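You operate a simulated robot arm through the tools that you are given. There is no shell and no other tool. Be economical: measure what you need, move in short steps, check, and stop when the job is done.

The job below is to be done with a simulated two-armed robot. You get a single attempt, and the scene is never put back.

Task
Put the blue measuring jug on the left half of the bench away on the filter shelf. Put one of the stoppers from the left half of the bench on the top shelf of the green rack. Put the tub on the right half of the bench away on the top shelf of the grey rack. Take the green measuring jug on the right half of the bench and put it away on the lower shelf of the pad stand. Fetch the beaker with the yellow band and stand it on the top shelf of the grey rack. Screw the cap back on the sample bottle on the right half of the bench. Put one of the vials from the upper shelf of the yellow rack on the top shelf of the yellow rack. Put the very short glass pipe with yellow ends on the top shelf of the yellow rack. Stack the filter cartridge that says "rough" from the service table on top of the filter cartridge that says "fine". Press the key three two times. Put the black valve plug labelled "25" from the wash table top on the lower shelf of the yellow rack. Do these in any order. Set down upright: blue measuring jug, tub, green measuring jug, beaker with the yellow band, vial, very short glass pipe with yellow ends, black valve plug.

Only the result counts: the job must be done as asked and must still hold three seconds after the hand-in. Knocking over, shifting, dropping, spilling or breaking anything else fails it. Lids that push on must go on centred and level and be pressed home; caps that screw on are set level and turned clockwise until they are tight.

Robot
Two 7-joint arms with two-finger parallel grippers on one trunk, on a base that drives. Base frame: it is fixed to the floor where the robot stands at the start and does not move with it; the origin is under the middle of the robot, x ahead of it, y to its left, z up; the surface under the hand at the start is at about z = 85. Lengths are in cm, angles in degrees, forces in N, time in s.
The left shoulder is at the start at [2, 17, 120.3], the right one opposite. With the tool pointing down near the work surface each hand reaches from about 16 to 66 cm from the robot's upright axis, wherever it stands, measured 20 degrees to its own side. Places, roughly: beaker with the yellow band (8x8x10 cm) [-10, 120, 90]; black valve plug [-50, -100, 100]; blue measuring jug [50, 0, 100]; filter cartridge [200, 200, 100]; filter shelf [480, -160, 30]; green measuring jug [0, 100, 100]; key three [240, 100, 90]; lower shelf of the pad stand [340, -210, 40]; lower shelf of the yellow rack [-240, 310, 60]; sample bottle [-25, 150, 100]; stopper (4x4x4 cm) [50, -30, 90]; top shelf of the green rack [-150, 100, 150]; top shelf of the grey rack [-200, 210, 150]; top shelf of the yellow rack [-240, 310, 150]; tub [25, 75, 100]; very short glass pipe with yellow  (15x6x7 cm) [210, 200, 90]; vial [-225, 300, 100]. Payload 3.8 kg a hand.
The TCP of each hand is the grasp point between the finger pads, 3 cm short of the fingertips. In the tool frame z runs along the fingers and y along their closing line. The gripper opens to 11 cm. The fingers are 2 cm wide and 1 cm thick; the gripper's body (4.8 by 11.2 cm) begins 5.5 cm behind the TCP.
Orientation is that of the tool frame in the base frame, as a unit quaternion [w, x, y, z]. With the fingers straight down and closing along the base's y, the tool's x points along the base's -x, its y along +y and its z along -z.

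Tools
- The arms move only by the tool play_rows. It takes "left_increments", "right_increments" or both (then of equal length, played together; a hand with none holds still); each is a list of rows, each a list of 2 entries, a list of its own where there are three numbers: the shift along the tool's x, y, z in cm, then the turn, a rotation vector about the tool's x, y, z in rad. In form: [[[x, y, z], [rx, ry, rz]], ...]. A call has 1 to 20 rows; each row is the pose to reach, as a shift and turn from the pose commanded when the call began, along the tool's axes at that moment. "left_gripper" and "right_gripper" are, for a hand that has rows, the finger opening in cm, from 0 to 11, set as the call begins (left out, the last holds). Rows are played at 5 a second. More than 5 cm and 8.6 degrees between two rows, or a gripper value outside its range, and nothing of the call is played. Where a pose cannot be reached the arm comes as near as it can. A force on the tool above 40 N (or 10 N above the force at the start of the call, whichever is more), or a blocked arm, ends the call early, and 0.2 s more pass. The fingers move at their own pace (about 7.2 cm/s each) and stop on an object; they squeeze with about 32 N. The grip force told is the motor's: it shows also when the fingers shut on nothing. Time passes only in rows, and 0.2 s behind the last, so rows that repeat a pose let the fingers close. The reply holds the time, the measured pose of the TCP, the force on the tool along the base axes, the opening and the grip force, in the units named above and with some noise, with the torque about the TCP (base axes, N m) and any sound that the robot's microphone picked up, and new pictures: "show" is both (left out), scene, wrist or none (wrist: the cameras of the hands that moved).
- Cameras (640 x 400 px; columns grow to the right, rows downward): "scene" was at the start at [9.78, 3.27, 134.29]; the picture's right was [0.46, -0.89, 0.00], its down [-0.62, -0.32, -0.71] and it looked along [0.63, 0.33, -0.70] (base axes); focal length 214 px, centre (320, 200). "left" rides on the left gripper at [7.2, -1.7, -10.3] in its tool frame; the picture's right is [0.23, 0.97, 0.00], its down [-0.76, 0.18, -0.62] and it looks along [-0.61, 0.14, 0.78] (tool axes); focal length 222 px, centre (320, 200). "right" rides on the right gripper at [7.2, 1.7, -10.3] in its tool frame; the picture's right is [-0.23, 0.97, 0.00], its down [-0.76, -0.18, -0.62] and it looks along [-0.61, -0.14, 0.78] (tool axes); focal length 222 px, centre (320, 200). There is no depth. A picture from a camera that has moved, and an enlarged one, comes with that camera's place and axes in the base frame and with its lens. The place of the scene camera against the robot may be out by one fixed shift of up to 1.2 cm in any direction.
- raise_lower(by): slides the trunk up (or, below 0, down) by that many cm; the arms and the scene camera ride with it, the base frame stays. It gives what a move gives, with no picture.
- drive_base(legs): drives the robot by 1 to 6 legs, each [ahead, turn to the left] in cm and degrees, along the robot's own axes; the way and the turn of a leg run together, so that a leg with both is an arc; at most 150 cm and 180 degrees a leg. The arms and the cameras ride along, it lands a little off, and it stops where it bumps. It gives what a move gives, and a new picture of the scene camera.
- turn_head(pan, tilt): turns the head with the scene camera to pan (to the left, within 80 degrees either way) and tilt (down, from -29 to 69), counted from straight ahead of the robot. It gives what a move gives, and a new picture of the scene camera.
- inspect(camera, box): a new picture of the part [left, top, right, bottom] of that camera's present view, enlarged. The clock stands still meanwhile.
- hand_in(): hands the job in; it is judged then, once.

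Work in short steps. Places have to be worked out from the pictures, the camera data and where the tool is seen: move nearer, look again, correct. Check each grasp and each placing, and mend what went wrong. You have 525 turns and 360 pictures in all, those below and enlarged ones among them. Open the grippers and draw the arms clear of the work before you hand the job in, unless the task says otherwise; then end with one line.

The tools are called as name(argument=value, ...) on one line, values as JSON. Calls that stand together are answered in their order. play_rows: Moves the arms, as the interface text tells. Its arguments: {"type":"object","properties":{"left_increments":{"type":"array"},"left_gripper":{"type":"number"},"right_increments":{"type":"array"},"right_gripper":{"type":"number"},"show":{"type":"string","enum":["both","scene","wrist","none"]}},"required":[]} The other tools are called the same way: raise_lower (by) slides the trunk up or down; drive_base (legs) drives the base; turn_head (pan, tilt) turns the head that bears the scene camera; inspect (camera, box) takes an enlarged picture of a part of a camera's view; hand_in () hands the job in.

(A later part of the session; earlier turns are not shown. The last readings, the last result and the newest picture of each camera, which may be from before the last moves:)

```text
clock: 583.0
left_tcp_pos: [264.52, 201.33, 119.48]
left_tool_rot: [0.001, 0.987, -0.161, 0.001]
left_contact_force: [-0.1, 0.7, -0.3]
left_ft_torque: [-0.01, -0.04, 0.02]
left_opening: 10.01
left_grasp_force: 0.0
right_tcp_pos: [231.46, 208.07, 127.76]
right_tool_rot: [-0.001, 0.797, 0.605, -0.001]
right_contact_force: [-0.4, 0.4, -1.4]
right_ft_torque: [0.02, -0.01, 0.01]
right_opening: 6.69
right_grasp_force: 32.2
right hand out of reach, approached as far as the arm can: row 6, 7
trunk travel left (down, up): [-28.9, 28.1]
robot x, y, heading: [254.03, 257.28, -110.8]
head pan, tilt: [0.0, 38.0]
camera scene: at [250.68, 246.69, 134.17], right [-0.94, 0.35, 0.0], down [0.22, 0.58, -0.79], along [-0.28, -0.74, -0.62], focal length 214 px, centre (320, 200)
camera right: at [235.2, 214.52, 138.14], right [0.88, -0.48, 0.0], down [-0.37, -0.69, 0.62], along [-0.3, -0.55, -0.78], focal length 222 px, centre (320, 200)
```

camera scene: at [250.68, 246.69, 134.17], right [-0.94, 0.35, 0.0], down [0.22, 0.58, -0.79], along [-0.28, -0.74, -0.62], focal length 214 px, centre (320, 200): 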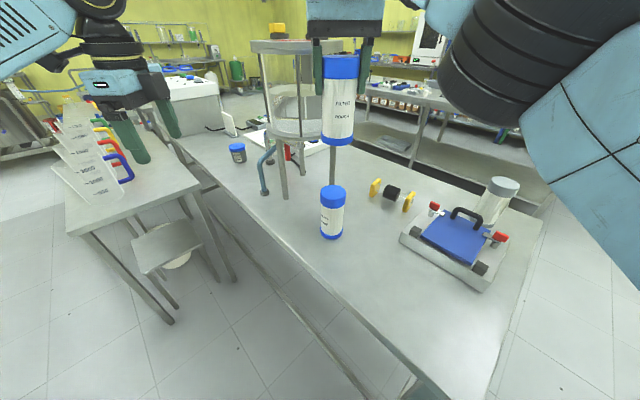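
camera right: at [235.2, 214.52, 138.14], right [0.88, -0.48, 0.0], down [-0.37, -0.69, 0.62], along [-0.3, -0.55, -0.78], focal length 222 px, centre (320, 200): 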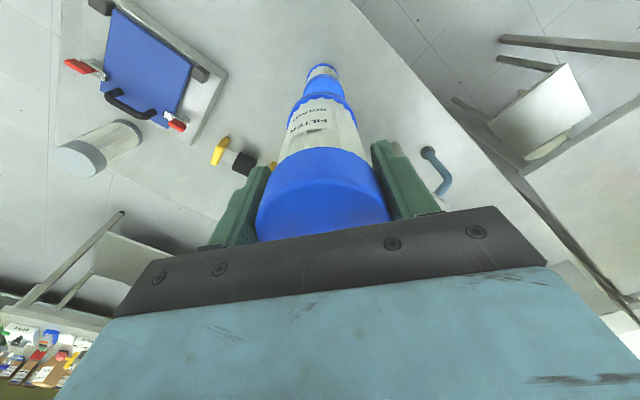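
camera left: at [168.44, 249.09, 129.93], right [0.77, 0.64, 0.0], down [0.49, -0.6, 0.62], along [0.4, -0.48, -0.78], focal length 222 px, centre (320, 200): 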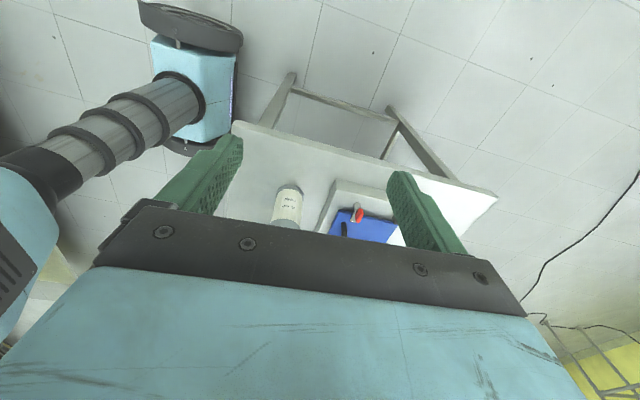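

At the reach limit; I drive 3 cm further and lower the trunk 9 cm (cartridge bottom ≈105.5), then check alignment.

drive_base(legs=[[3, 0]])

raise_lower(by=-9)

inspect(camera="scene", box=[270, 110, 400, 220])

inspect(camera="right", box=[220, 40, 420, 165])

```text
clock: 584.0
left_tcp_pos: [263.62, 199.15, 119.49]
left_tool_rot: [0.001, 0.986, -0.164, 0.0]
left_contact_force: [-0.3, 0.7, -0.2]
left_ft_torque: [0.01, -0.02, 0.04]
left_opening: 9.99
left_grasp_force: 0.1
right_tcp_pos: [230.72, 206.21, 127.79]
right_tool_rot: [-0.002, 0.798, 0.602, -0.001]
right_contact_force: [0.2, -0.5, -1.4]
right_ft_torque: [-0.01, 0.02, -0.02]
right_opening: 6.67
right_grasp_force: 31.8
trunk travel left (down, up): [-28.9, 28.1]
robot x, y, heading: [253.75, 255.37, -111.3]
head pan, tilt: [0.0, 38.0]
stopped in leg 1: the robot was blocked; the commanded pose is now the measured one
camera scene: at [250.14, 244.73, 134.16], right [-0.93, 0.36, 0.0], down [0.22, 0.57, -0.79], along [-0.29, -0.73, -0.62], focal length 214 px, centre (320, 200)
```

scene: 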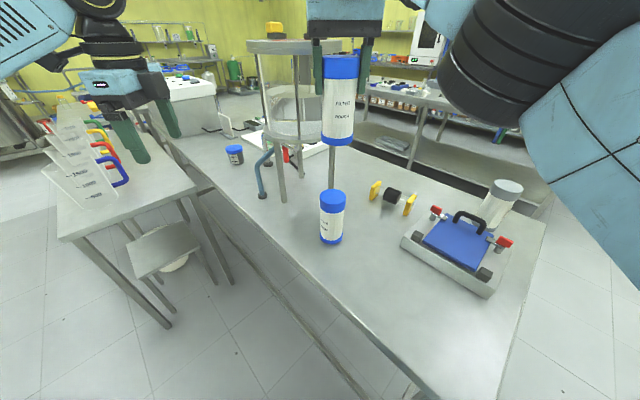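

```text
clock: 585.2
left_tcp_pos: [263.7, 199.37, 110.55]
left_tool_rot: [0.002, 0.986, -0.165, 0.0]
left_contact_force: [-0.8, -0.6, 0.0]
left_ft_torque: [0.0, -0.02, -0.02]
left_opening: 9.98
left_grasp_force: 0.1
right_tcp_pos: [230.74, 206.39, 118.81]
right_tool_rot: [0.0, 0.799, 0.602, -0.001]
right_contact_force: [-0.5, -0.5, -1.0]
right_ft_torque: [-0.02, 0.0, 0.02]
right_opening: 6.68
right_grasp_force: 31.9
trunk travel left (down, up): [-19.9, 37.1]
robot x, y, heading: [253.93, 255.52, -111.4]
head pan, tilt: [0.0, 38.0]
```

```text
3.64 times, centred on (335, 165) of scene
camera zoom: at [250.18, 244.85, 125.18], right [-0.93, 0.36, 0.0], down [0.22, 0.57, -0.79], along [-0.29, -0.73, -0.62], focal length 780 px, centre (266, 327)
```

zoom: 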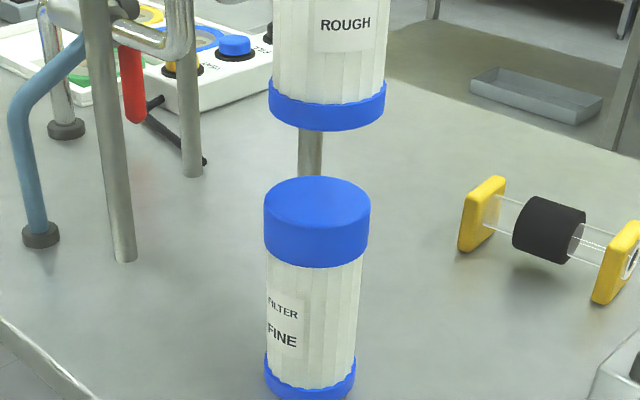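

```text
3.20 times, centred on (320, 102) of right
camera zoom: at [234.44, 212.8, 129.17], right [0.87, -0.49, 0.0], down [-0.38, -0.68, 0.62], along [-0.31, -0.55, -0.78], focal length 711 px, centre (320, 512)
```

zoom: 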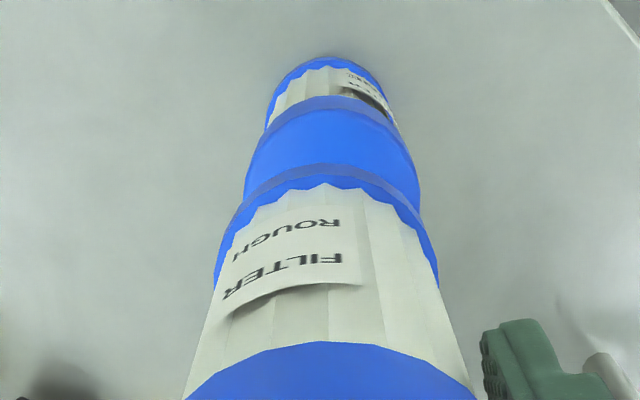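

Offsets measured from both views: about 0.38 cm to the hand's left. I correct and lower 3.5 cm, then recheck.

play_rows(right_increments=[[[0, 0.38, 0], [0, 0, 0]], [[0, 0.38, 1.8], [0, 0, 0]], [[0, 0.38, 3.3], [0, 0, 0]], [[0, 0.38, 3.3], [0, 0, 0]]], show="none")

inspect(camera="scene", box=[280, 120, 370, 220])

inspect(camera="right", box=[220, 40, 420, 165])

```text
clock: 586.2
left_tcp_pos: [263.55, 199.38, 110.57]
left_tool_rot: [0.002, 0.986, -0.164, 0.0]
left_contact_force: [0.9, -0.5, -0.6]
left_ft_torque: [-0.02, 0.0, 0.0]
left_opening: 10.02
left_grasp_force: 0.1
right_tcp_pos: [231.04, 206.25, 115.52]
right_tool_rot: [0.001, 0.798, 0.602, -0.001]
right_contact_force: [0.1, 0.8, -1.1]
right_ft_torque: [-0.03, 0.01, 0.04]
right_opening: 6.7
right_grasp_force: 31.6
trunk travel left (down, up): [-19.9, 37.1]
robot x, y, heading: [253.75, 255.26, -111.4]
head pan, tilt: [0.0, 38.0]
```

```text
4.00 times, centred on (325, 170) of scene
camera zoom: at [250.17, 244.84, 125.17], right [-0.93, 0.36, 0.0], down [0.22, 0.57, -0.79], along [-0.29, -0.73, -0.62], focal length 858 px, centre (300, 320)
```

zoom: 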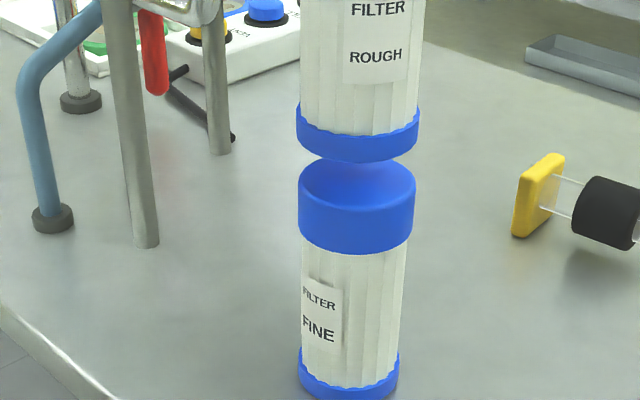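

```text
3.20 times, centred on (320, 102) of right
camera zoom: at [234.8, 212.65, 125.85], right [0.87, -0.49, 0.0], down [-0.38, -0.68, 0.62], along [-0.31, -0.55, -0.78], focal length 711 px, centre (320, 512)
```

zoom: 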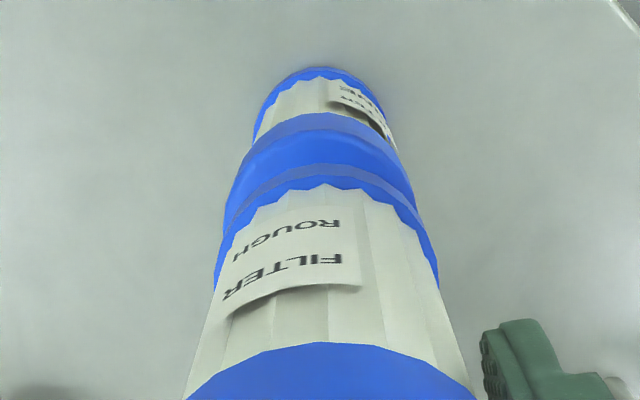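

Lateral alignment is within 1 mm, fore-aft within a few mm. Gap ≈3.5 cm; I lower 2.8 cm and then feel for contact.

play_rows(right_increments=[[[0, 0, 1.2], [0, 0, 0]], [[0, 0, 2.2], [0, 0, 0]], [[0, 0, 2.8], [0, 0, 0]], [[0, 0, 2.8], [0, 0, 0]]], show="none")

inspect(camera="scene", box=[280, 120, 370, 220])

```text
clock: 587.2
left_tcp_pos: [263.79, 199.5, 110.64]
left_tool_rot: [0.003, 0.986, -0.165, -0.001]
left_contact_force: [-0.1, -1.0, 0.5]
left_ft_torque: [-0.02, 0.02, 0.0]
left_opening: 9.98
left_grasp_force: 0.1
right_tcp_pos: [231.07, 206.48, 113.01]
right_tool_rot: [0.003, 0.799, 0.601, -0.003]
right_contact_force: [-1.4, -2.5, 28.5]
right_ft_torque: [-0.14, 0.17, -0.02]
right_opening: 6.68
right_grasp_force: 32.3
trunk travel left (down, up): [-19.9, 37.1]
robot x, y, heading: [253.92, 255.25, -111.5]
head pan, tilt: [0.0, 38.0]
```

```text
4.00 times, centred on (325, 170) of scene
camera zoom: at [250.25, 245.0, 125.22], right [-0.93, 0.36, 0.0], down [0.22, 0.57, -0.79], along [-0.29, -0.74, -0.61], focal length 858 px, centre (300, 320)
```

zoom: 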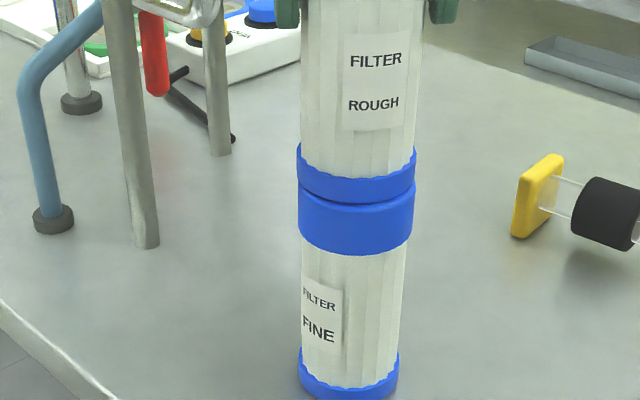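

Seated on top with centred contact. I ease off, open, and lift straight up.

play_rows(right_increments=[[[0, 0, -0.25], [0, 0, 0]], [[0, 0, -0.25], [0, 0, 0]]], show="none")

play_rows(right_increments=[[[0, 0, 0], [0, 0, 0]], [[0, 0, 0], [0, 0, 0]], [[0, 0, 0], [0, 0, 0]], [[0, 0, -3], [0, 0, 0]], [[0, 0, -7], [0, 0, 0]], [[0, 0, -11], [0, 0, 0]], [[2, 0, -14], [0, 0, 0]]], right_gripper=10, show="scene")

```text
clock: 587.8
left_tcp_pos: [263.7, 199.51, 110.62]
left_tool_rot: [0.003, 0.987, -0.163, -0.001]
left_contact_force: [0.3, 0.1, 0.2]
left_ft_torque: [-0.03, 0.0, 0.0]
left_opening: 9.97
left_grasp_force: 0.2
right_tcp_pos: [231.09, 206.25, 113.13]
right_tool_rot: [0.001, 0.799, 0.602, -0.002]
right_contact_force: [-0.1, -3.1, 22.1]
right_ft_torque: [-0.54, -0.13, -0.01]
right_opening: 6.67
right_grasp_force: 31.5
trunk travel left (down, up): [-19.9, 37.1]
robot x, y, heading: [253.92, 255.27, -111.5]
head pan, tilt: [0.0, 38.0]
```

```text
clock: 589.4
left_tcp_pos: [263.57, 199.63, 110.81]
left_tool_rot: [0.002, 0.986, -0.164, -0.002]
left_contact_force: [-0.1, -0.3, 0.7]
left_ft_torque: [-0.03, 0.01, -0.05]
left_opening: 10.01
left_grasp_force: 0.0
right_tcp_pos: [232.95, 210.55, 124.66]
right_tool_rot: [0.0, 0.799, 0.602, -0.002]
right_contact_force: [0.2, 0.5, -0.2]
right_ft_torque: [-0.02, -0.03, -0.01]
right_opening: 10.02
right_grasp_force: 0.1
right hand out of reach, approached as far as the arm can: row 5, 6, 7
trunk travel left (down, up): [-19.9, 37.1]
robot x, y, heading: [253.37, 255.43, -111.6]
head pan, tilt: [0.0, 38.0]
camera scene: at [250.19, 245.07, 125.2], right [-0.93, 0.36, 0.0], down [0.22, 0.57, -0.79], along [-0.29, -0.74, -0.61], focal length 214 px, centre (320, 200)
```

scene: 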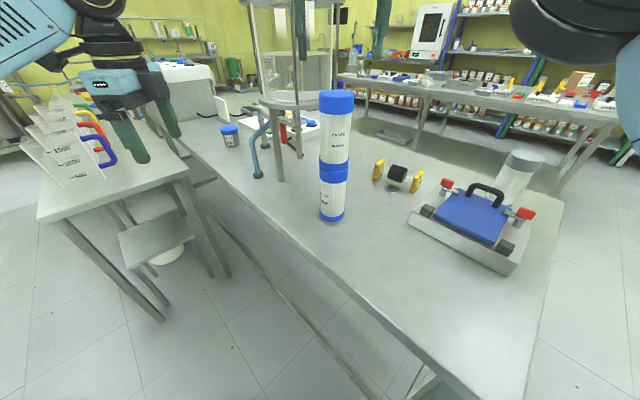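

The stack stands. I raise the trunk, zoom to verify it, then back away.

raise_lower(by=10)

inspect(camera="scene", box=[280, 90, 400, 240])

drive_base(legs=[[-16, 0], [0, -137], [36, 0], [0, 90]])

```text
clock: 590.7
left_tcp_pos: [263.62, 199.37, 120.45]
left_tool_rot: [0.002, 0.987, -0.164, -0.001]
left_contact_force: [0.3, 0.1, -0.4]
left_ft_torque: [0.01, 0.01, 0.01]
left_opening: 10.0
left_grasp_force: 0.1
right_tcp_pos: [233.0, 210.19, 134.5]
right_tool_rot: [-0.001, 0.799, 0.602, -0.001]
right_contact_force: [0.4, 0.8, -0.1]
right_ft_torque: [0.0, 0.04, -0.03]
right_opening: 10.01
right_grasp_force: 0.1
trunk travel left (down, up): [-29.9, 27.1]
robot x, y, heading: [253.32, 255.31, -111.1]
head pan, tilt: [0.0, 38.0]
```

```text
2.67 times, centred on (340, 165) of scene
camera zoom: at [250.18, 244.83, 135.16], right [-0.93, 0.36, 0.0], down [0.22, 0.57, -0.79], along [-0.29, -0.73, -0.62], focal length 572 px, centre (267, 293)
```

zoom: 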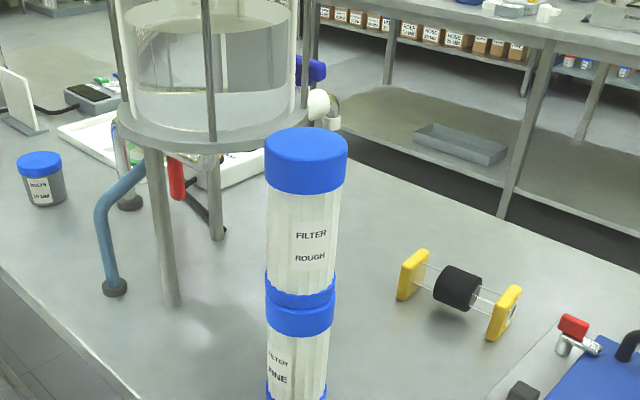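

```text
clock: 603.5
left_tcp_pos: [212.02, 257.87, 120.51]
left_tool_rot: [0.001, 0.841, -0.541, -0.001]
left_contact_force: [0.3, -1.1, 0.2]
left_ft_torque: [0.0, -0.02, 0.0]
left_opening: 10.0
left_grasp_force: 0.0
right_tcp_pos: [198.74, 287.72, 134.49]
right_tool_rot: [-0.002, 0.972, 0.237, -0.002]
right_contact_force: [-0.5, -0.7, 0.2]
right_ft_torque: [0.01, 0.0, -0.01]
right_opening: 9.99
right_grasp_force: 0.0
trunk travel left (down, up): [-29.9, 27.1]
robot x, y, heading: [245.66, 303.53, -158.0]
head pan, tilt: [0.0, 38.0]
camera scene: at [236.33, 299.09, 135.17], right [-0.38, 0.93, 0.0], down [0.57, 0.23, -0.79], along [-0.73, -0.3, -0.62], focal length 214 px, centre (320, 200)
```

scene: 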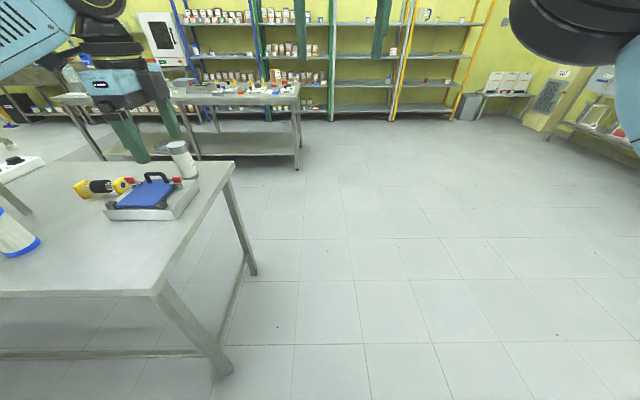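

Stack verified. Now around to the front of the table for the key.

drive_base(legs=[[145, 0], [0, 90], [85, 0], [85, 0], [0, 90]])

```text
clock: 626.5
left_tcp_pos: [207.38, 138.79, 120.5]
left_tool_rot: [0.002, 0.545, 0.839, 0.001]
left_contact_force: [-0.2, 0.3, 1.5]
left_ft_torque: [-0.03, 0.03, -0.03]
left_opening: 10.01
left_grasp_force: 0.1
right_tcp_pos: [220.37, 108.88, 134.54]
right_tool_rot: [0.002, -0.232, 0.973, -0.002]
right_contact_force: [0.9, -0.7, -0.2]
right_ft_torque: [0.02, 0.06, 0.04]
right_opening: 10.01
right_grasp_force: 0.1
trunk travel left (down, up): [-29.9, 27.1]
robot x, y, heading: [173.35, 93.26, 21.7]
head pan, tilt: [0.0, 38.0]
camera scene: at [183.52, 96.92, 135.17], right [0.37, -0.93, 0.0], down [-0.57, -0.23, -0.79], along [0.73, 0.29, -0.62], focal length 214 px, centre (320, 200)
```

scene: 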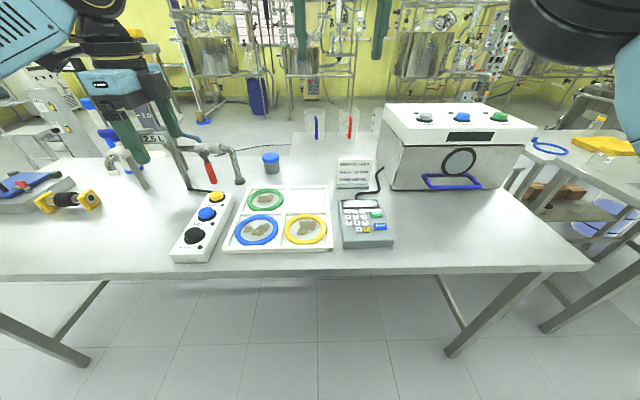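

The keypad is right in front. I zoom in on it.

inspect(camera="scene", box=[325, 185, 405, 255])

```text
5.71 times, centred on (365, 220) of scene
camera zoom: at [183.52, 96.92, 135.17], right [0.37, -0.93, 0.0], down [-0.57, -0.23, -0.79], along [0.73, 0.29, -0.62], focal length 1226 px, centre (63, 86)
```

zoom: 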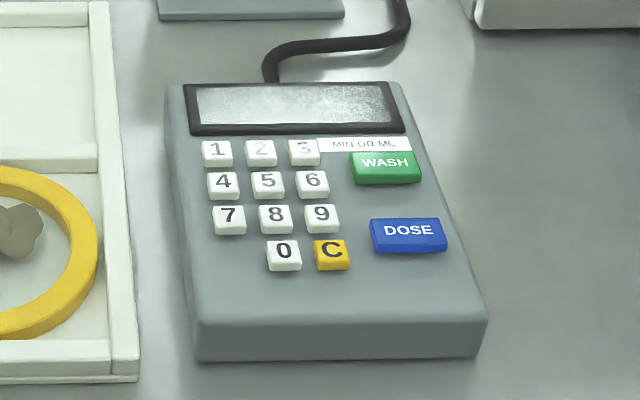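

Key 3 ≈ [237.3, 103.6]. I drive 10 cm closer, close the right gripper and hover over the key for a precise look.

drive_base(legs=[[10, 0]])

play_rows(right_increments=[[[0, -2, 4], [0, 0, 0.04]], [[-1, -4, 8], [0, 0, 0.08]], [[-2, -6, 12], [0, 0, 0.08]], [[-2, -8, 16], [0, 0, 0.08]], [[-2, -10, 20], [0, 0, 0.08]], [[-2, -11.5, 24], [0, 0, 0.08]], [[-2, -11.5, 28], [0, 0, 0.08]], [[-2, -11.5, 28], [0, 0, 0.08]]], right_gripper=0, show="wrist")

```text
clock: 627.7
left_tcp_pos: [216.65, 142.58, 120.48]
left_tool_rot: [0.001, 0.546, 0.838, 0.002]
left_contact_force: [1.3, -0.3, -0.5]
left_ft_torque: [0.01, 0.02, -0.01]
left_opening: 9.99
left_grasp_force: 0.2
right_tcp_pos: [229.66, 112.52, 134.46]
right_tool_rot: [0.0, -0.231, 0.973, 0.0]
right_contact_force: [0.5, 0.2, -1.3]
right_ft_torque: [-0.02, 0.01, 0.01]
right_opening: 9.98
right_grasp_force: 0.0
trunk travel left (down, up): [-29.9, 27.1]
robot x, y, heading: [182.73, 96.86, 21.5]
head pan, tilt: [0.0, 38.0]
camera scene: at [192.85, 100.57, 135.17], right [0.37, -0.93, 0.0], down [-0.57, -0.23, -0.79], along [0.73, 0.29, -0.62], focal length 214 px, centre (320, 200)
```

scene: 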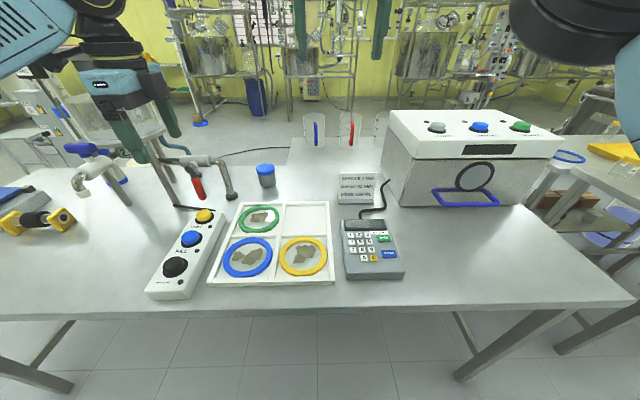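

```text
clock: 629.5
left_tcp_pos: [216.54, 142.46, 120.44]
left_tool_rot: [0.001, 0.545, 0.838, 0.001]
left_contact_force: [0.7, 0.3, -0.6]
left_ft_torque: [-0.04, 0.0, 0.02]
left_opening: 10.0
left_grasp_force: 0.2
right_tcp_pos: [236.52, 103.07, 106.57]
right_tool_rot: [0.002, -0.192, 0.981, 0.0]
right_contact_force: [0.5, -0.2, 0.1]
right_ft_torque: [0.01, 0.01, 0.02]
right_opening: 0.0
right_grasp_force: 32.4
trunk travel left (down, up): [-29.9, 27.1]
robot x, y, heading: [182.21, 96.65, 21.4]
head pan, tilt: [0.0, 38.0]
camera right: at [229.21, 101.83, 116.9], right [-0.16, 0.99, 0.0], down [0.77, 0.12, 0.63], along [0.62, 0.1, -0.78], focal length 222 px, centre (320, 200)
```

right: 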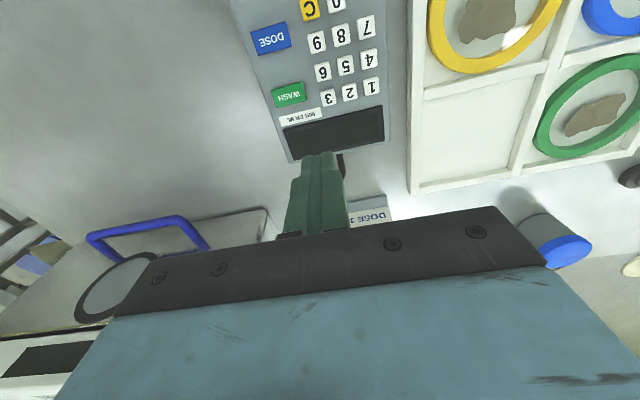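

Key 3 at ≈ [235.9, 103.9]. I shift and lower to ~5 cm above, then look again.

play_rows(right_increments=[[[0.24, 1, 3], [0, 0, 0]], [[0.24, 1, 7], [0, 0, 0]], [[0.24, 1, 9.5], [0, 0, 0]], [[0.24, 1, 9.5], [0, 0, 0]]], show="none")

inspect(camera="right", box=[230, 50, 430, 190])

```text
clock: 630.5
left_tcp_pos: [216.61, 142.46, 120.55]
left_tool_rot: [0.001, 0.545, 0.839, 0.001]
left_contact_force: [1.1, -0.4, 0.4]
left_ft_torque: [-0.01, 0.02, 0.02]
left_opening: 10.0
left_grasp_force: 0.1
right_tcp_pos: [236.03, 103.87, 97.06]
right_tool_rot: [0.001, -0.192, 0.981, 0.0]
right_contact_force: [-0.4, -0.1, 0.0]
right_ft_torque: [0.01, 0.02, 0.02]
right_opening: 0.03
right_grasp_force: 32.7
trunk travel left (down, up): [-29.9, 27.1]
robot x, y, heading: [182.22, 97.15, 21.6]
head pan, tilt: [0.0, 38.0]
```

```text
2.86 times, centred on (330, 120) of right
camera zoom: at [228.68, 102.69, 107.45], right [-0.16, 0.99, 0.0], down [0.77, 0.12, 0.62], along [0.62, 0.1, -0.78], focal length 635 px, centre (291, 429)
```

zoom: 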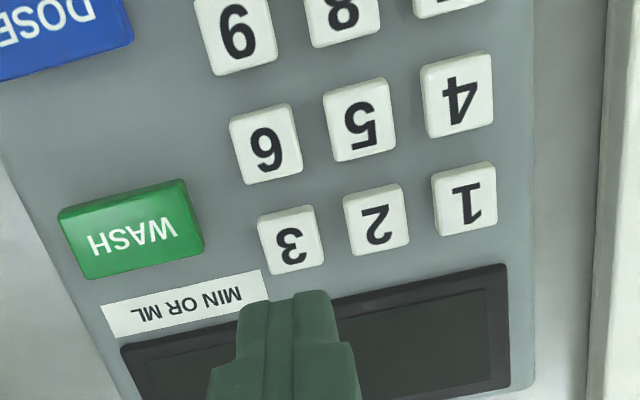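

Triangulated: key top at [235.5, 103.85, 90.6]. I shift 0.5 cm and press gently down to find contact.

play_rows(right_increments=[[[0.49, 0.2, 0], [0, 0, 0]], [[0.49, 0.2, 2], [0, 0, 0]], [[0.49, 0.2, 3], [0, 0, 0]], [[0.49, 0.2, 3], [0, 0, 0]]], show="none")

inspect(camera="right", box=[230, 70, 410, 190])

```text
clock: 631.5
left_tcp_pos: [216.65, 142.38, 120.52]
left_tool_rot: [0.001, 0.546, 0.838, 0.001]
left_contact_force: [-0.3, -0.1, 0.1]
left_ft_torque: [0.0, -0.01, 0.02]
left_opening: 10.0
left_grasp_force: 0.1
right_tcp_pos: [235.46, 103.9, 94.1]
right_tool_rot: [0.001, -0.192, 0.981, -0.001]
right_contact_force: [-0.1, 0.5, 0.1]
right_ft_torque: [0.01, 0.03, 0.04]
right_opening: 0.0
right_grasp_force: 31.9
trunk travel left (down, up): [-29.9, 27.1]
robot x, y, heading: [182.62, 97.22, 21.5]
head pan, tilt: [0.0, 38.0]
```

```text
3.33 times, centred on (320, 130) of right
camera zoom: at [228.11, 102.71, 104.38], right [-0.16, 0.99, 0.0], down [0.77, 0.12, 0.62], along [0.62, 0.1, -0.78], focal length 740 px, centre (320, 433)
```

zoom: 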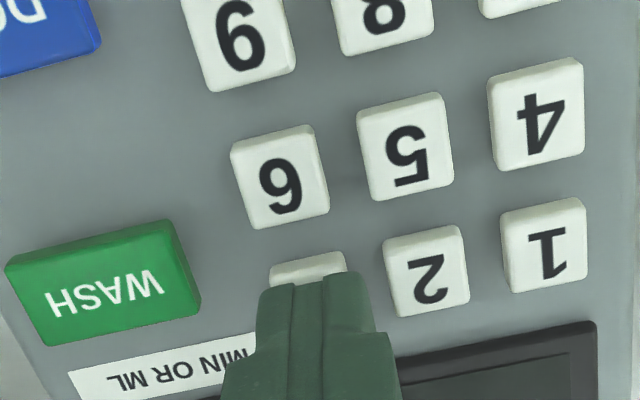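

The tip is over key 3, slightly forward. I move back 0.3 cm and press with a small stroke, watching force and sound.

play_rows(right_increments=[[[0.3, 0, 0], [0, 0, 0]], [[0.3, 0, 0.5], [0, 0, 0]], [[0.3, 0, 0.8], [0, 0, 0]]], show="none")

```text
clock: 632.3
left_tcp_pos: [216.56, 142.54, 120.47]
left_tool_rot: [0.002, 0.545, 0.838, 0.002]
left_contact_force: [0.1, -0.4, -0.6]
left_ft_torque: [0.0, 0.02, -0.01]
left_opening: 9.99
left_grasp_force: 0.0
right_tcp_pos: [235.18, 103.82, 93.22]
right_tool_rot: [0.002, -0.193, 0.981, 0.0]
right_contact_force: [0.1, 0.8, 1.4]
right_ft_torque: [-0.01, 0.02, 0.02]
right_opening: 0.01
right_grasp_force: 31.9
trunk travel left (down, up): [-29.9, 27.1]
robot x, y, heading: [182.2, 97.43, 21.5]
head pan, tilt: [0.0, 38.0]
heard: click
```

A click was heard: first press. I raise fully to release it.

play_rows(right_increments=[[[0, 0, -1], [0, 0, 0]], [[0, 0, -3], [0, 0, 0]], [[2, 0, -5], [0, 0, 0]], [[5, 0, -6], [0, 0, 0]], [[5, 0, -6], [0, 0, 0]]], show="none")

inspect(camera="right", box=[230, 50, 430, 190])

```text
clock: 633.5
left_tcp_pos: [216.62, 142.42, 120.58]
left_tool_rot: [0.001, 0.545, 0.838, 0.002]
left_contact_force: [-0.8, -0.4, -0.5]
left_ft_torque: [0.03, -0.03, 0.01]
left_opening: 10.0
left_grasp_force: 0.1
right_tcp_pos: [230.75, 101.96, 99.22]
right_tool_rot: [0.001, -0.192, 0.981, -0.001]
right_contact_force: [-0.1, 0.2, 0.1]
right_ft_torque: [0.0, 0.01, -0.03]
right_opening: 0.0
right_grasp_force: 31.9
trunk travel left (down, up): [-29.9, 27.1]
robot x, y, heading: [182.17, 97.11, 21.3]
head pan, tilt: [0.0, 38.0]
```

```text
2.86 times, centred on (330, 120) of right
camera zoom: at [223.32, 100.72, 109.62], right [-0.16, 0.99, 0.0], down [0.77, 0.12, 0.62], along [0.62, 0.1, -0.78], focal length 635 px, centre (291, 429)
```

zoom: 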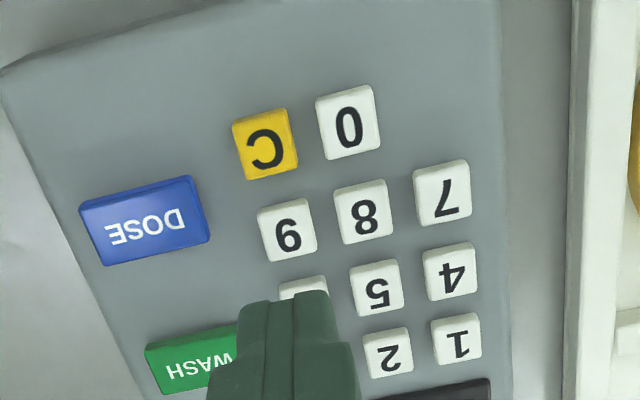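

I go back over key 3 and press a second time to the same depth.

play_rows(right_increments=[[[-3, 0, 0], [0, 0, 0]], [[-5, 0, 1], [0, 0, 0]], [[-5, 0, 3], [0, 0, 0]], [[-5, 0, 5], [0, 0, 0]]], show="none")

play_rows(right_increments=[[[0, 0, 0.7], [0, 0, 0]], [[0, 0, 1], [0, 0, 0]]], show="none")

```text
clock: 634.5
left_tcp_pos: [216.59, 142.45, 120.47]
left_tool_rot: [0.001, 0.545, 0.838, 0.001]
left_contact_force: [0.7, 0.3, -0.7]
left_ft_torque: [0.0, -0.03, 0.0]
left_opening: 10.0
left_grasp_force: 0.0
right_tcp_pos: [235.17, 103.92, 94.11]
right_tool_rot: [0.001, -0.193, 0.981, -0.001]
right_contact_force: [-0.1, 0.2, 0.4]
right_ft_torque: [0.01, 0.01, 0.0]
right_opening: 0.0
right_grasp_force: 31.8
trunk travel left (down, up): [-29.9, 27.1]
robot x, y, heading: [181.83, 96.73, 21.4]
head pan, tilt: [0.0, 38.0]
```

```text
clock: 635.1
left_tcp_pos: [216.6, 142.37, 120.47]
left_tool_rot: [0.001, 0.545, 0.838, 0.002]
left_contact_force: [0.0, 0.5, 0.0]
left_ft_torque: [0.01, 0.03, -0.04]
left_opening: 10.0
left_grasp_force: 0.0
right_tcp_pos: [235.21, 103.71, 93.21]
right_tool_rot: [0.001, -0.193, 0.981, -0.001]
right_contact_force: [0.5, -0.3, 0.5]
right_ft_torque: [0.01, 0.01, 0.01]
right_opening: 0.0
right_grasp_force: 31.8
trunk travel left (down, up): [-29.9, 27.1]
robot x, y, heading: [182.38, 97.08, 21.6]
head pan, tilt: [0.0, 38.0]
heard: click
```

Second click. I raise the hand away and check the keypad display.

play_rows(right_increments=[[[0, 0, -2], [0, 0, 0]], [[0, 0, -6], [0, 0, 0]], [[0, 0, -10.5], [0, 0, 0]], [[0, 0, -15], [0, 0, 0]], [[0, 0, -19.5], [0, 0, 0]], [[0, 0, -24], [0, 0, 0]], [[2, 0, -28], [0, 0, 0]]], show="none")

inspect(camera="scene", box=[325, 200, 415, 285])

```text
clock: 636.7
left_tcp_pos: [216.54, 142.41, 120.47]
left_tool_rot: [0.002, 0.545, 0.838, 0.002]
left_contact_force: [-0.3, 0.2, 0.2]
left_ft_torque: [-0.02, -0.03, 0.01]
left_opening: 9.99
left_grasp_force: 0.0
right_tcp_pos: [233.21, 103.03, 121.34]
right_tool_rot: [0.001, -0.193, 0.981, 0.0]
right_contact_force: [-2.1, -0.6, -0.4]
right_ft_torque: [0.0, -0.02, -0.01]
right_opening: 0.0
right_grasp_force: 32.4
trunk travel left (down, up): [-29.9, 27.1]
robot x, y, heading: [182.63, 97.14, 21.5]
head pan, tilt: [0.0, 38.0]
```

```text
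4.71 times, centred on (370, 242) of scene
camera zoom: at [192.69, 100.5, 135.18], right [0.37, -0.93, 0.0], down [-0.57, -0.23, -0.79], along [0.73, 0.29, -0.61], focal length 1009 px, centre (85, 0)
```

zoom: 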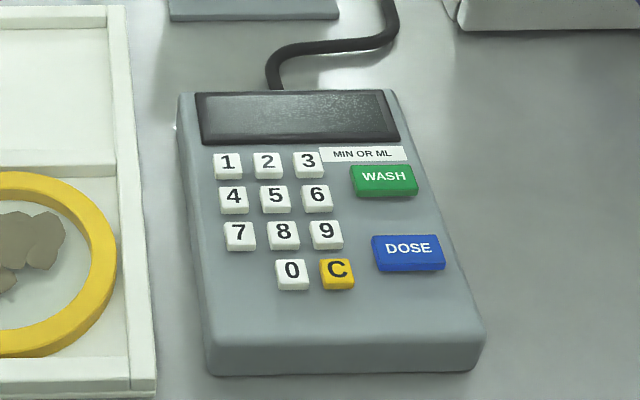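

Both presses registered as clicks. Next the glass pipe: I retract the right hand and move along the table to it.

play_rows(right_increments=[[[4, -1, 0], [0, 0, 0]], [[8, -2, 0], [0, 0, 0]], [[12, -3, 0], [0, 0, 0]], [[15, -4, 0], [0, 0, 0]]], show="none")

drive_base(legs=[[-14, 0], [0, 90], [74, 0], [0, -89], [10, 0]])

```text
clock: 637.7
left_tcp_pos: [216.43, 142.55, 120.43]
left_tool_rot: [0.001, 0.546, 0.838, 0.001]
left_contact_force: [0.8, -0.9, 0.3]
left_ft_torque: [-0.02, 0.0, -0.02]
left_opening: 9.97
left_grasp_force: 0.1
right_tcp_pos: [220.93, 93.65, 121.12]
right_tool_rot: [0.0, -0.191, 0.982, 0.0]
right_contact_force: [0.6, 0.2, 0.2]
right_ft_torque: [-0.01, 0.02, 0.03]
right_opening: 0.01
right_grasp_force: 31.5
trunk travel left (down, up): [-29.9, 27.1]
robot x, y, heading: [182.4, 96.91, 21.5]
head pan, tilt: [0.0, 38.0]
```

```text
clock: 650.9
left_tcp_pos: [184.62, 211.1, 120.51]
left_tool_rot: [0.001, 0.534, 0.845, 0.002]
left_contact_force: [-0.2, 0.2, -0.5]
left_ft_torque: [-0.02, 0.01, -0.02]
left_opening: 10.01
left_grasp_force: 0.0
right_tcp_pos: [190.26, 162.5, 121.2]
right_tool_rot: [0.001, -0.206, 0.979, -0.001]
right_contact_force: [-0.2, 0.6, 0.1]
right_ft_torque: [-0.01, 0.01, -0.02]
right_opening: 0.01
right_grasp_force: 32.4
trunk travel left (down, up): [-29.9, 27.1]
robot x, y, heading: [151.33, 164.74, 23.0]
head pan, tilt: [0.0, 38.0]
camera scene: at [161.96, 168.51, 135.16], right [0.39, -0.92, 0.0], down [-0.57, -0.24, -0.79], along [0.72, 0.31, -0.62], focal length 214 px, centre (320, 200)
```

scene: 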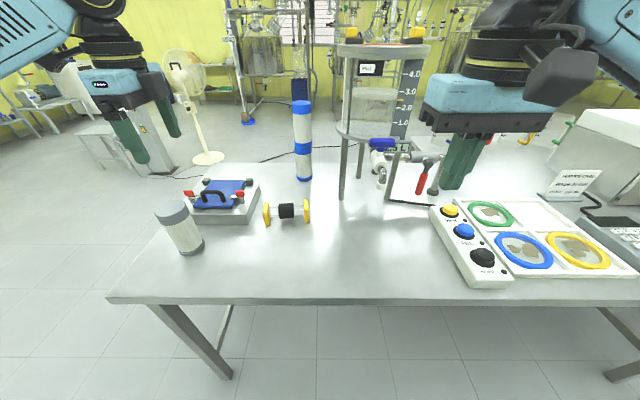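

Pipe at ≈ [205.5, 199]. I drive 6 cm closer and bring the left hand (turned sideways) above it.

drive_base(legs=[[6, 0]])

play_rows(left_increments=[[[-3.4, 2.7, 0], [0, 0, -0.02]], [[-6.8, 5.2, 1], [0, 0, -0.045]], [[-10.2, 7.8, 2], [0, 0, -0.045]], [[-13.6, 9.8, 4], [0, 0, -0.045]], [[-16, 10.5, 6], [0, 0, -0.045]], [[-18.4, 10.5, 8], [0, 0, -0.045]], [[-18.4, 10.5, 8], [0, 0, -0.045]]], left_gripper=9, show="wrist")

```text
clock: 651.9
left_tcp_pos: [190.03, 213.39, 120.42]
left_tool_rot: [0.001, 0.534, 0.846, 0.001]
left_contact_force: [0.5, 0.4, -0.2]
left_ft_torque: [-0.04, 0.01, -0.02]
left_opening: 9.98
left_grasp_force: 0.1
right_tcp_pos: [195.83, 164.72, 121.11]
right_tool_rot: [0.001, -0.207, 0.978, -0.001]
right_contact_force: [0.6, 0.0, 0.0]
right_ft_torque: [-0.01, 0.0, 0.0]
right_opening: 0.0
right_grasp_force: 32.4
trunk travel left (down, up): [-29.9, 27.1]
robot x, y, heading: [157.12, 167.17, 22.9]
head pan, tilt: [0.0, 38.0]
camera scene: at [167.43, 170.84, 135.16], right [0.39, -0.92, 0.0], down [-0.57, -0.24, -0.79], along [0.72, 0.31, -0.62], focal length 214 px, centre (320, 200)
```

scene: 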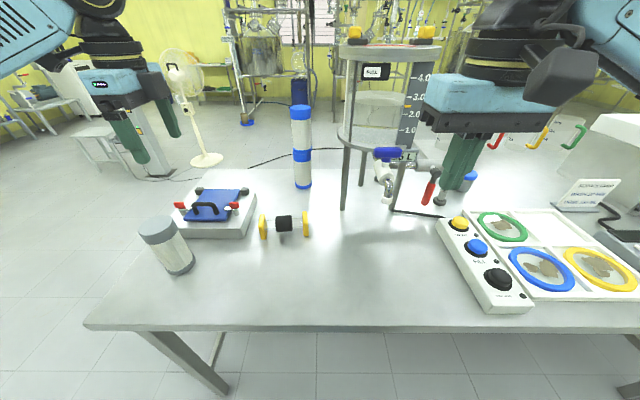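

```text
clock: 653.5
left_tcp_pos: [207.4, 201.19, 112.66]
left_tool_rot: [0.001, 0.514, 0.858, 0.001]
left_contact_force: [-0.5, 0.3, -0.9]
left_ft_torque: [-0.02, 0.0, -0.05]
left_opening: 9.02
left_grasp_force: 0.0
right_tcp_pos: [195.59, 164.82, 121.21]
right_tool_rot: [0.001, -0.205, 0.979, -0.001]
right_contact_force: [0.2, 0.1, -0.4]
right_ft_torque: [-0.04, -0.01, 0.02]
right_opening: 0.0
right_grasp_force: 32.2
trunk travel left (down, up): [-29.9, 27.1]
robot x, y, heading: [156.9, 167.21, 22.9]
head pan, tilt: [0.0, 38.0]
camera left: at [202.4, 206.81, 123.04], right [0.75, 0.66, 0.0], down [0.51, -0.59, 0.62], along [0.41, -0.47, -0.78], focal length 222 px, centre (320, 200)
```

left: 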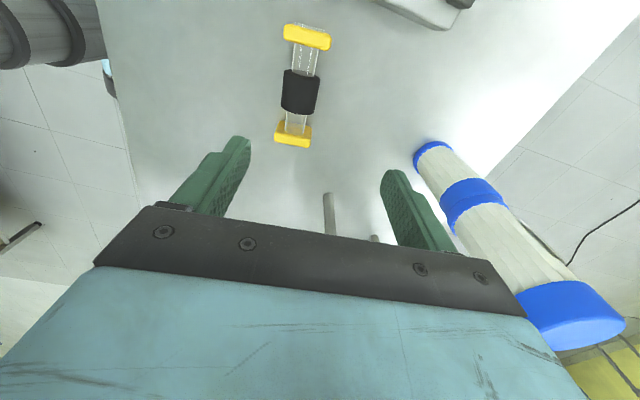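

Pipe centre ≈ [205.1, 199.3], axis matches the hand. I centre and descend over its black middle part.

play_rows(left_increments=[[[-0.6, -2.9, 0], [0, 0, 0]], [[-0.6, -2.9, 4.5], [0, 0, 0]], [[-0.6, -2.9, 9], [0, 0, 0]], [[-0.6, -2.9, 12], [0, 0, 0]], [[-0.6, -2.9, 12], [0, 0, 0]]], show="wrist")

```text
clock: 654.7
left_tcp_pos: [205.27, 199.37, 100.53]
left_tool_rot: [0.001, 0.516, 0.857, 0.001]
left_contact_force: [0.0, 0.4, -0.1]
left_ft_torque: [-0.04, -0.01, -0.02]
left_opening: 9.0
left_grasp_force: 0.0
right_tcp_pos: [195.68, 164.88, 121.26]
right_tool_rot: [0.001, -0.206, 0.979, -0.001]
right_contact_force: [-0.9, 0.3, -0.2]
right_ft_torque: [0.02, 0.01, 0.01]
right_opening: 0.01
right_grasp_force: 31.8
trunk travel left (down, up): [-29.9, 27.1]
robot x, y, heading: [156.96, 166.51, 22.9]
head pan, tilt: [0.0, 38.0]
camera left: at [200.25, 204.86, 110.9], right [0.75, 0.66, 0.0], down [0.51, -0.59, 0.62], along [0.41, -0.47, -0.78], focal length 222 px, centre (320, 200)
```

left: 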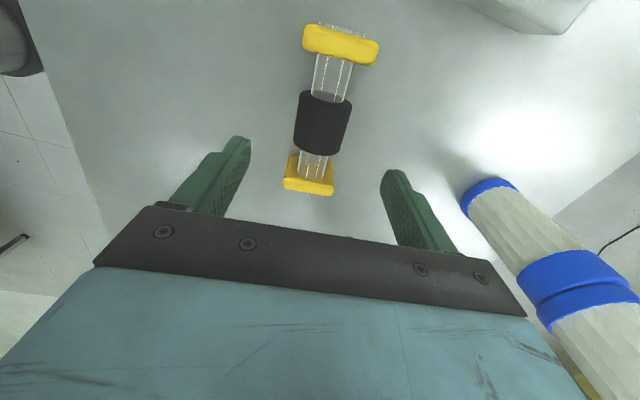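

Centred. Descend to z≈88.6 and close.

play_rows(left_increments=[[[0, 0, 4], [0, 0, 0]], [[0, 0, 8], [0, 0, 0]], [[0, 0, 11.9], [0, 0, 0]], [[0, 0, 11.9], [0, 0, 0]]], show="none")

play_rows(left_increments=[[[0, 0, 0], [0, 0, 0]], [[0, 0, 0], [0, 0, 0]], [[0, 0, 0], [0, 0, 0]], [[0, 0, 0], [0, 0, 0]]], left_gripper=0, show="wrist")

```text
clock: 655.7
left_tcp_pos: [205.18, 199.37, 89.02]
left_tool_rot: [0.004, 0.515, 0.857, 0.004]
left_contact_force: [-4.1, 4.0, 32.9]
left_ft_torque: [-0.51, 1.67, -0.17]
left_opening: 9.01
left_grasp_force: 1.0
right_tcp_pos: [195.45, 164.73, 121.22]
right_tool_rot: [0.002, -0.206, 0.979, 0.0]
right_contact_force: [0.8, -0.6, 0.3]
right_ft_torque: [0.01, -0.02, -0.03]
right_opening: 0.0
right_grasp_force: 31.8
trunk travel left (down, up): [-29.9, 27.1]
robot x, y, heading: [157.13, 167.31, 22.8]
head pan, tilt: [0.0, 38.0]
```

```text
clock: 656.0
left_tcp_pos: [205.25, 199.15, 88.91]
left_tool_rot: [0.002, 0.516, 0.857, -0.001]
left_contact_force: [-8.0, -1.3, 17.9]
left_ft_torque: [-0.19, 0.47, 0.07]
left_opening: 4.88
left_grasp_force: 9.1
right_tcp_pos: [195.63, 164.74, 121.14]
right_tool_rot: [0.001, -0.207, 0.978, -0.001]
right_contact_force: [0.4, 0.2, 0.6]
right_ft_torque: [-0.05, 0.1, 0.01]
right_opening: 0.0
right_grasp_force: 32.1
trunk travel left (down, up): [-29.9, 27.1]
robot x, y, heading: [156.97, 167.06, 22.9]
head pan, tilt: [0.0, 38.0]
stopped in row 1 (left hand): the force on the tool passed its limit at 46 N (the readings are from after the stop); the commanded pose is now the measured one
camera left: at [200.41, 204.83, 99.37], right [0.75, 0.66, 0.0], down [0.51, -0.59, 0.63], along [0.41, -0.47, -0.78], focal length 222 px, centre (320, 200)
```

left: 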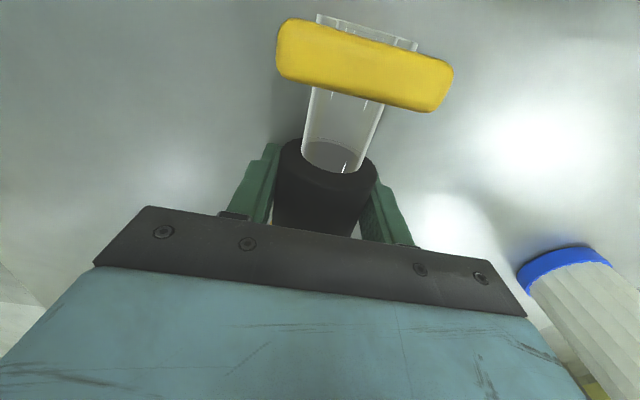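

The fingertips touched the table (≈86). I raise 0.5 cm and finish closing.

play_rows(left_increments=[[[0, 0, -0.5], [0, 0, 0]], [[0, 0, -0.5], [0, 0, 0]], [[0, 0, -0.5], [0, 0, 0]], [[0, 0, -0.5], [0, 0, 0]]], left_gripper=0, show="none")

play_rows(left_increments=[[[0, 0, -4], [0, 0, 0]], [[0, 0, -8.5], [0, 0, 0]], [[0, 0, -13], [0, 0, 0]], [[0, 0, -17.5], [0, 0, 0]], [[0, 0, -22], [0, 0, 0]], [[0, 0, -26.5], [0, 0, 0]], [[0, 0, -31], [0, 0, 0]], [[0, 0, -35], [0, 0, 0]]], show="wrist")

```text
clock: 657.0
left_tcp_pos: [205.1, 199.36, 89.15]
left_tool_rot: [0.0, 0.515, 0.857, -0.001]
left_contact_force: [0.2, -0.5, -1.6]
left_ft_torque: [0.03, 0.01, 0.01]
left_opening: 4.79
left_grasp_force: 31.6
right_tcp_pos: [195.62, 164.84, 121.14]
right_tool_rot: [0.001, -0.206, 0.979, -0.001]
right_contact_force: [0.6, 0.5, 0.5]
right_ft_torque: [0.01, 0.0, -0.03]
right_opening: 0.01
right_grasp_force: 32.2
trunk travel left (down, up): [-29.9, 27.1]
robot x, y, heading: [156.96, 167.2, 23.2]
head pan, tilt: [0.0, 38.0]
```

```text
clock: 658.8
left_tcp_pos: [205.16, 199.29, 124.34]
left_tool_rot: [0.001, 0.516, 0.857, -0.001]
left_contact_force: [0.3, 0.4, -2.3]
left_ft_torque: [0.0, -0.03, 0.01]
left_opening: 4.79
left_grasp_force: 32.2
right_tcp_pos: [195.61, 164.77, 121.22]
right_tool_rot: [0.002, -0.206, 0.978, 0.0]
right_contact_force: [0.2, -0.3, 0.4]
right_ft_torque: [0.0, -0.02, 0.05]
right_opening: 0.01
right_grasp_force: 32.2
trunk travel left (down, up): [-29.9, 27.1]
robot x, y, heading: [156.88, 166.85, 23.3]
head pan, tilt: [0.0, 38.0]
camera left: at [200.36, 204.77, 134.66], right [0.75, 0.66, 0.0], down [0.52, -0.59, 0.62], along [0.41, -0.47, -0.78], focal length 222 px, centre (320, 200)
```

left: 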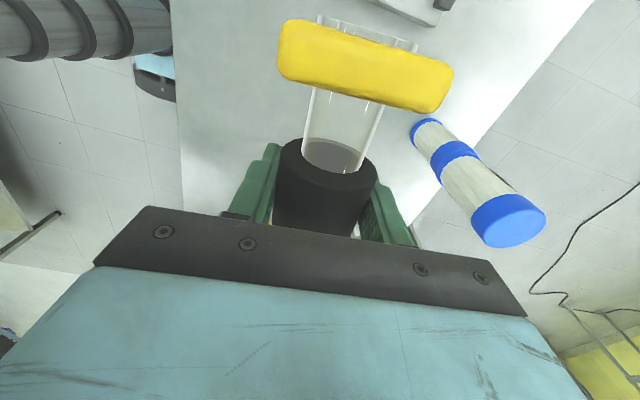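

Pipe held. I draw the left hand in, back off and drive around the right end of the bench toward the wash table.

play_rows(left_increments=[[[2.3, -3.4, 0], [0, 0, 0]], [[4.6, -6.8, 0], [0, 0, 0]], [[7, -10.2, 0], [0, 0, 0]], [[9.3, -13.6, 0], [0, 0, 0]], [[11.6, -17, 0], [0, 0, 0]], [[11.6, -17, 0], [0, 0, 0]]], show="none")

drive_base(legs=[[-38, 0], [0, -91], [105, 0], [105, 0], [0, -90]])

```text
clock: 660.2
left_tcp_pos: [184.8, 201.68, 124.31]
left_tool_rot: [-0.001, 0.515, 0.857, 0.0]
left_contact_force: [0.4, -1.1, -2.6]
left_ft_torque: [0.0, 0.03, -0.01]
left_opening: 4.79
left_grasp_force: 32.3
right_tcp_pos: [195.71, 164.79, 121.19]
right_tool_rot: [0.001, -0.206, 0.978, -0.001]
right_contact_force: [0.3, -0.3, 0.8]
right_ft_torque: [-0.01, 0.0, 0.0]
right_opening: 0.0
right_grasp_force: 32.4
trunk travel left (down, up): [-29.9, 27.1]
robot x, y, heading: [156.98, 167.04, 23.3]
head pan, tilt: [0.0, 38.0]
```

```text
clock: 680.3
left_tcp_pos: [173.15, -75.64, 124.13]
left_tool_rot: [-0.001, 0.854, -0.52, 0.001]
left_contact_force: [-0.4, 0.9, -2.1]
left_ft_torque: [0.02, -0.02, 0.04]
left_opening: 4.79
left_grasp_force: 32.3
right_tcp_pos: [162.5, -38.66, 121.21]
right_tool_rot: [0.0, 0.98, 0.199, -0.001]
right_contact_force: [-0.6, -0.1, 0.5]
right_ft_torque: [0.05, -0.02, -0.01]
right_opening: 0.0
right_grasp_force: 31.6
trunk travel left (down, up): [-29.9, 27.1]
robot x, y, heading: [201.34, -41.32, -157.6]
head pan, tilt: [0.0, 38.0]
camera scene: at [191.8, -45.97, 135.17], right [-0.38, 0.92, 0.0], down [0.57, 0.23, -0.79], along [-0.73, -0.3, -0.62], focal length 214 px, centre (320, 200)
```

scene: 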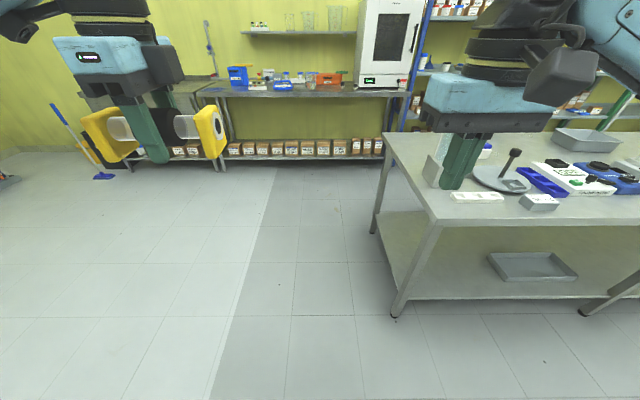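

I keep clear of the bottle at the bench end: slant left first, then on toward the wash table.

drive_base(legs=[[0, 17], [63, 0], [0, -17], [118, 0]])

```text
clock: 691.3
left_tcp_pos: [14.91, -160.74, 124.25]
left_tool_rot: [-0.001, 0.854, -0.52, 0.0]
left_contact_force: [-0.4, 0.0, -2.1]
left_ft_torque: [0.02, -0.01, -0.05]
left_opening: 4.79
left_grasp_force: 31.8
right_tcp_pos: [4.39, -123.63, 121.15]
right_tool_rot: [-0.001, 0.98, 0.2, -0.001]
right_contact_force: [-0.6, -0.3, 0.5]
right_ft_torque: [-0.01, 0.01, 0.0]
right_opening: 0.03
right_grasp_force: 32.1
trunk travel left (down, up): [-29.9, 27.1]
robot x, y, heading: [43.25, -126.35, -157.6]
head pan, tilt: [0.0, 38.0]
camera scene: at [33.53, -130.99, 135.17], right [-0.38, 0.92, 0.0], down [0.57, 0.24, -0.79], along [-0.73, -0.3, -0.62], focal length 214 px, centre (320, 200)
```

scene: 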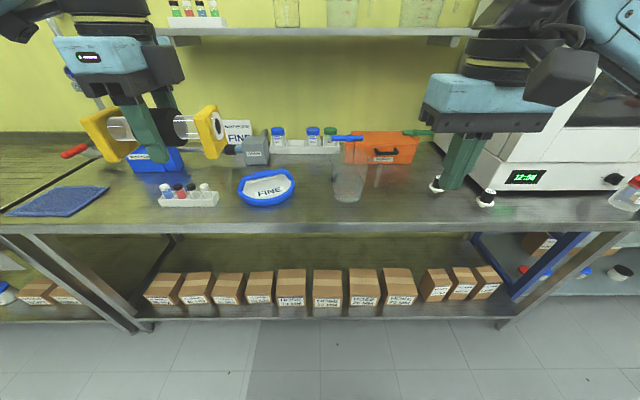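

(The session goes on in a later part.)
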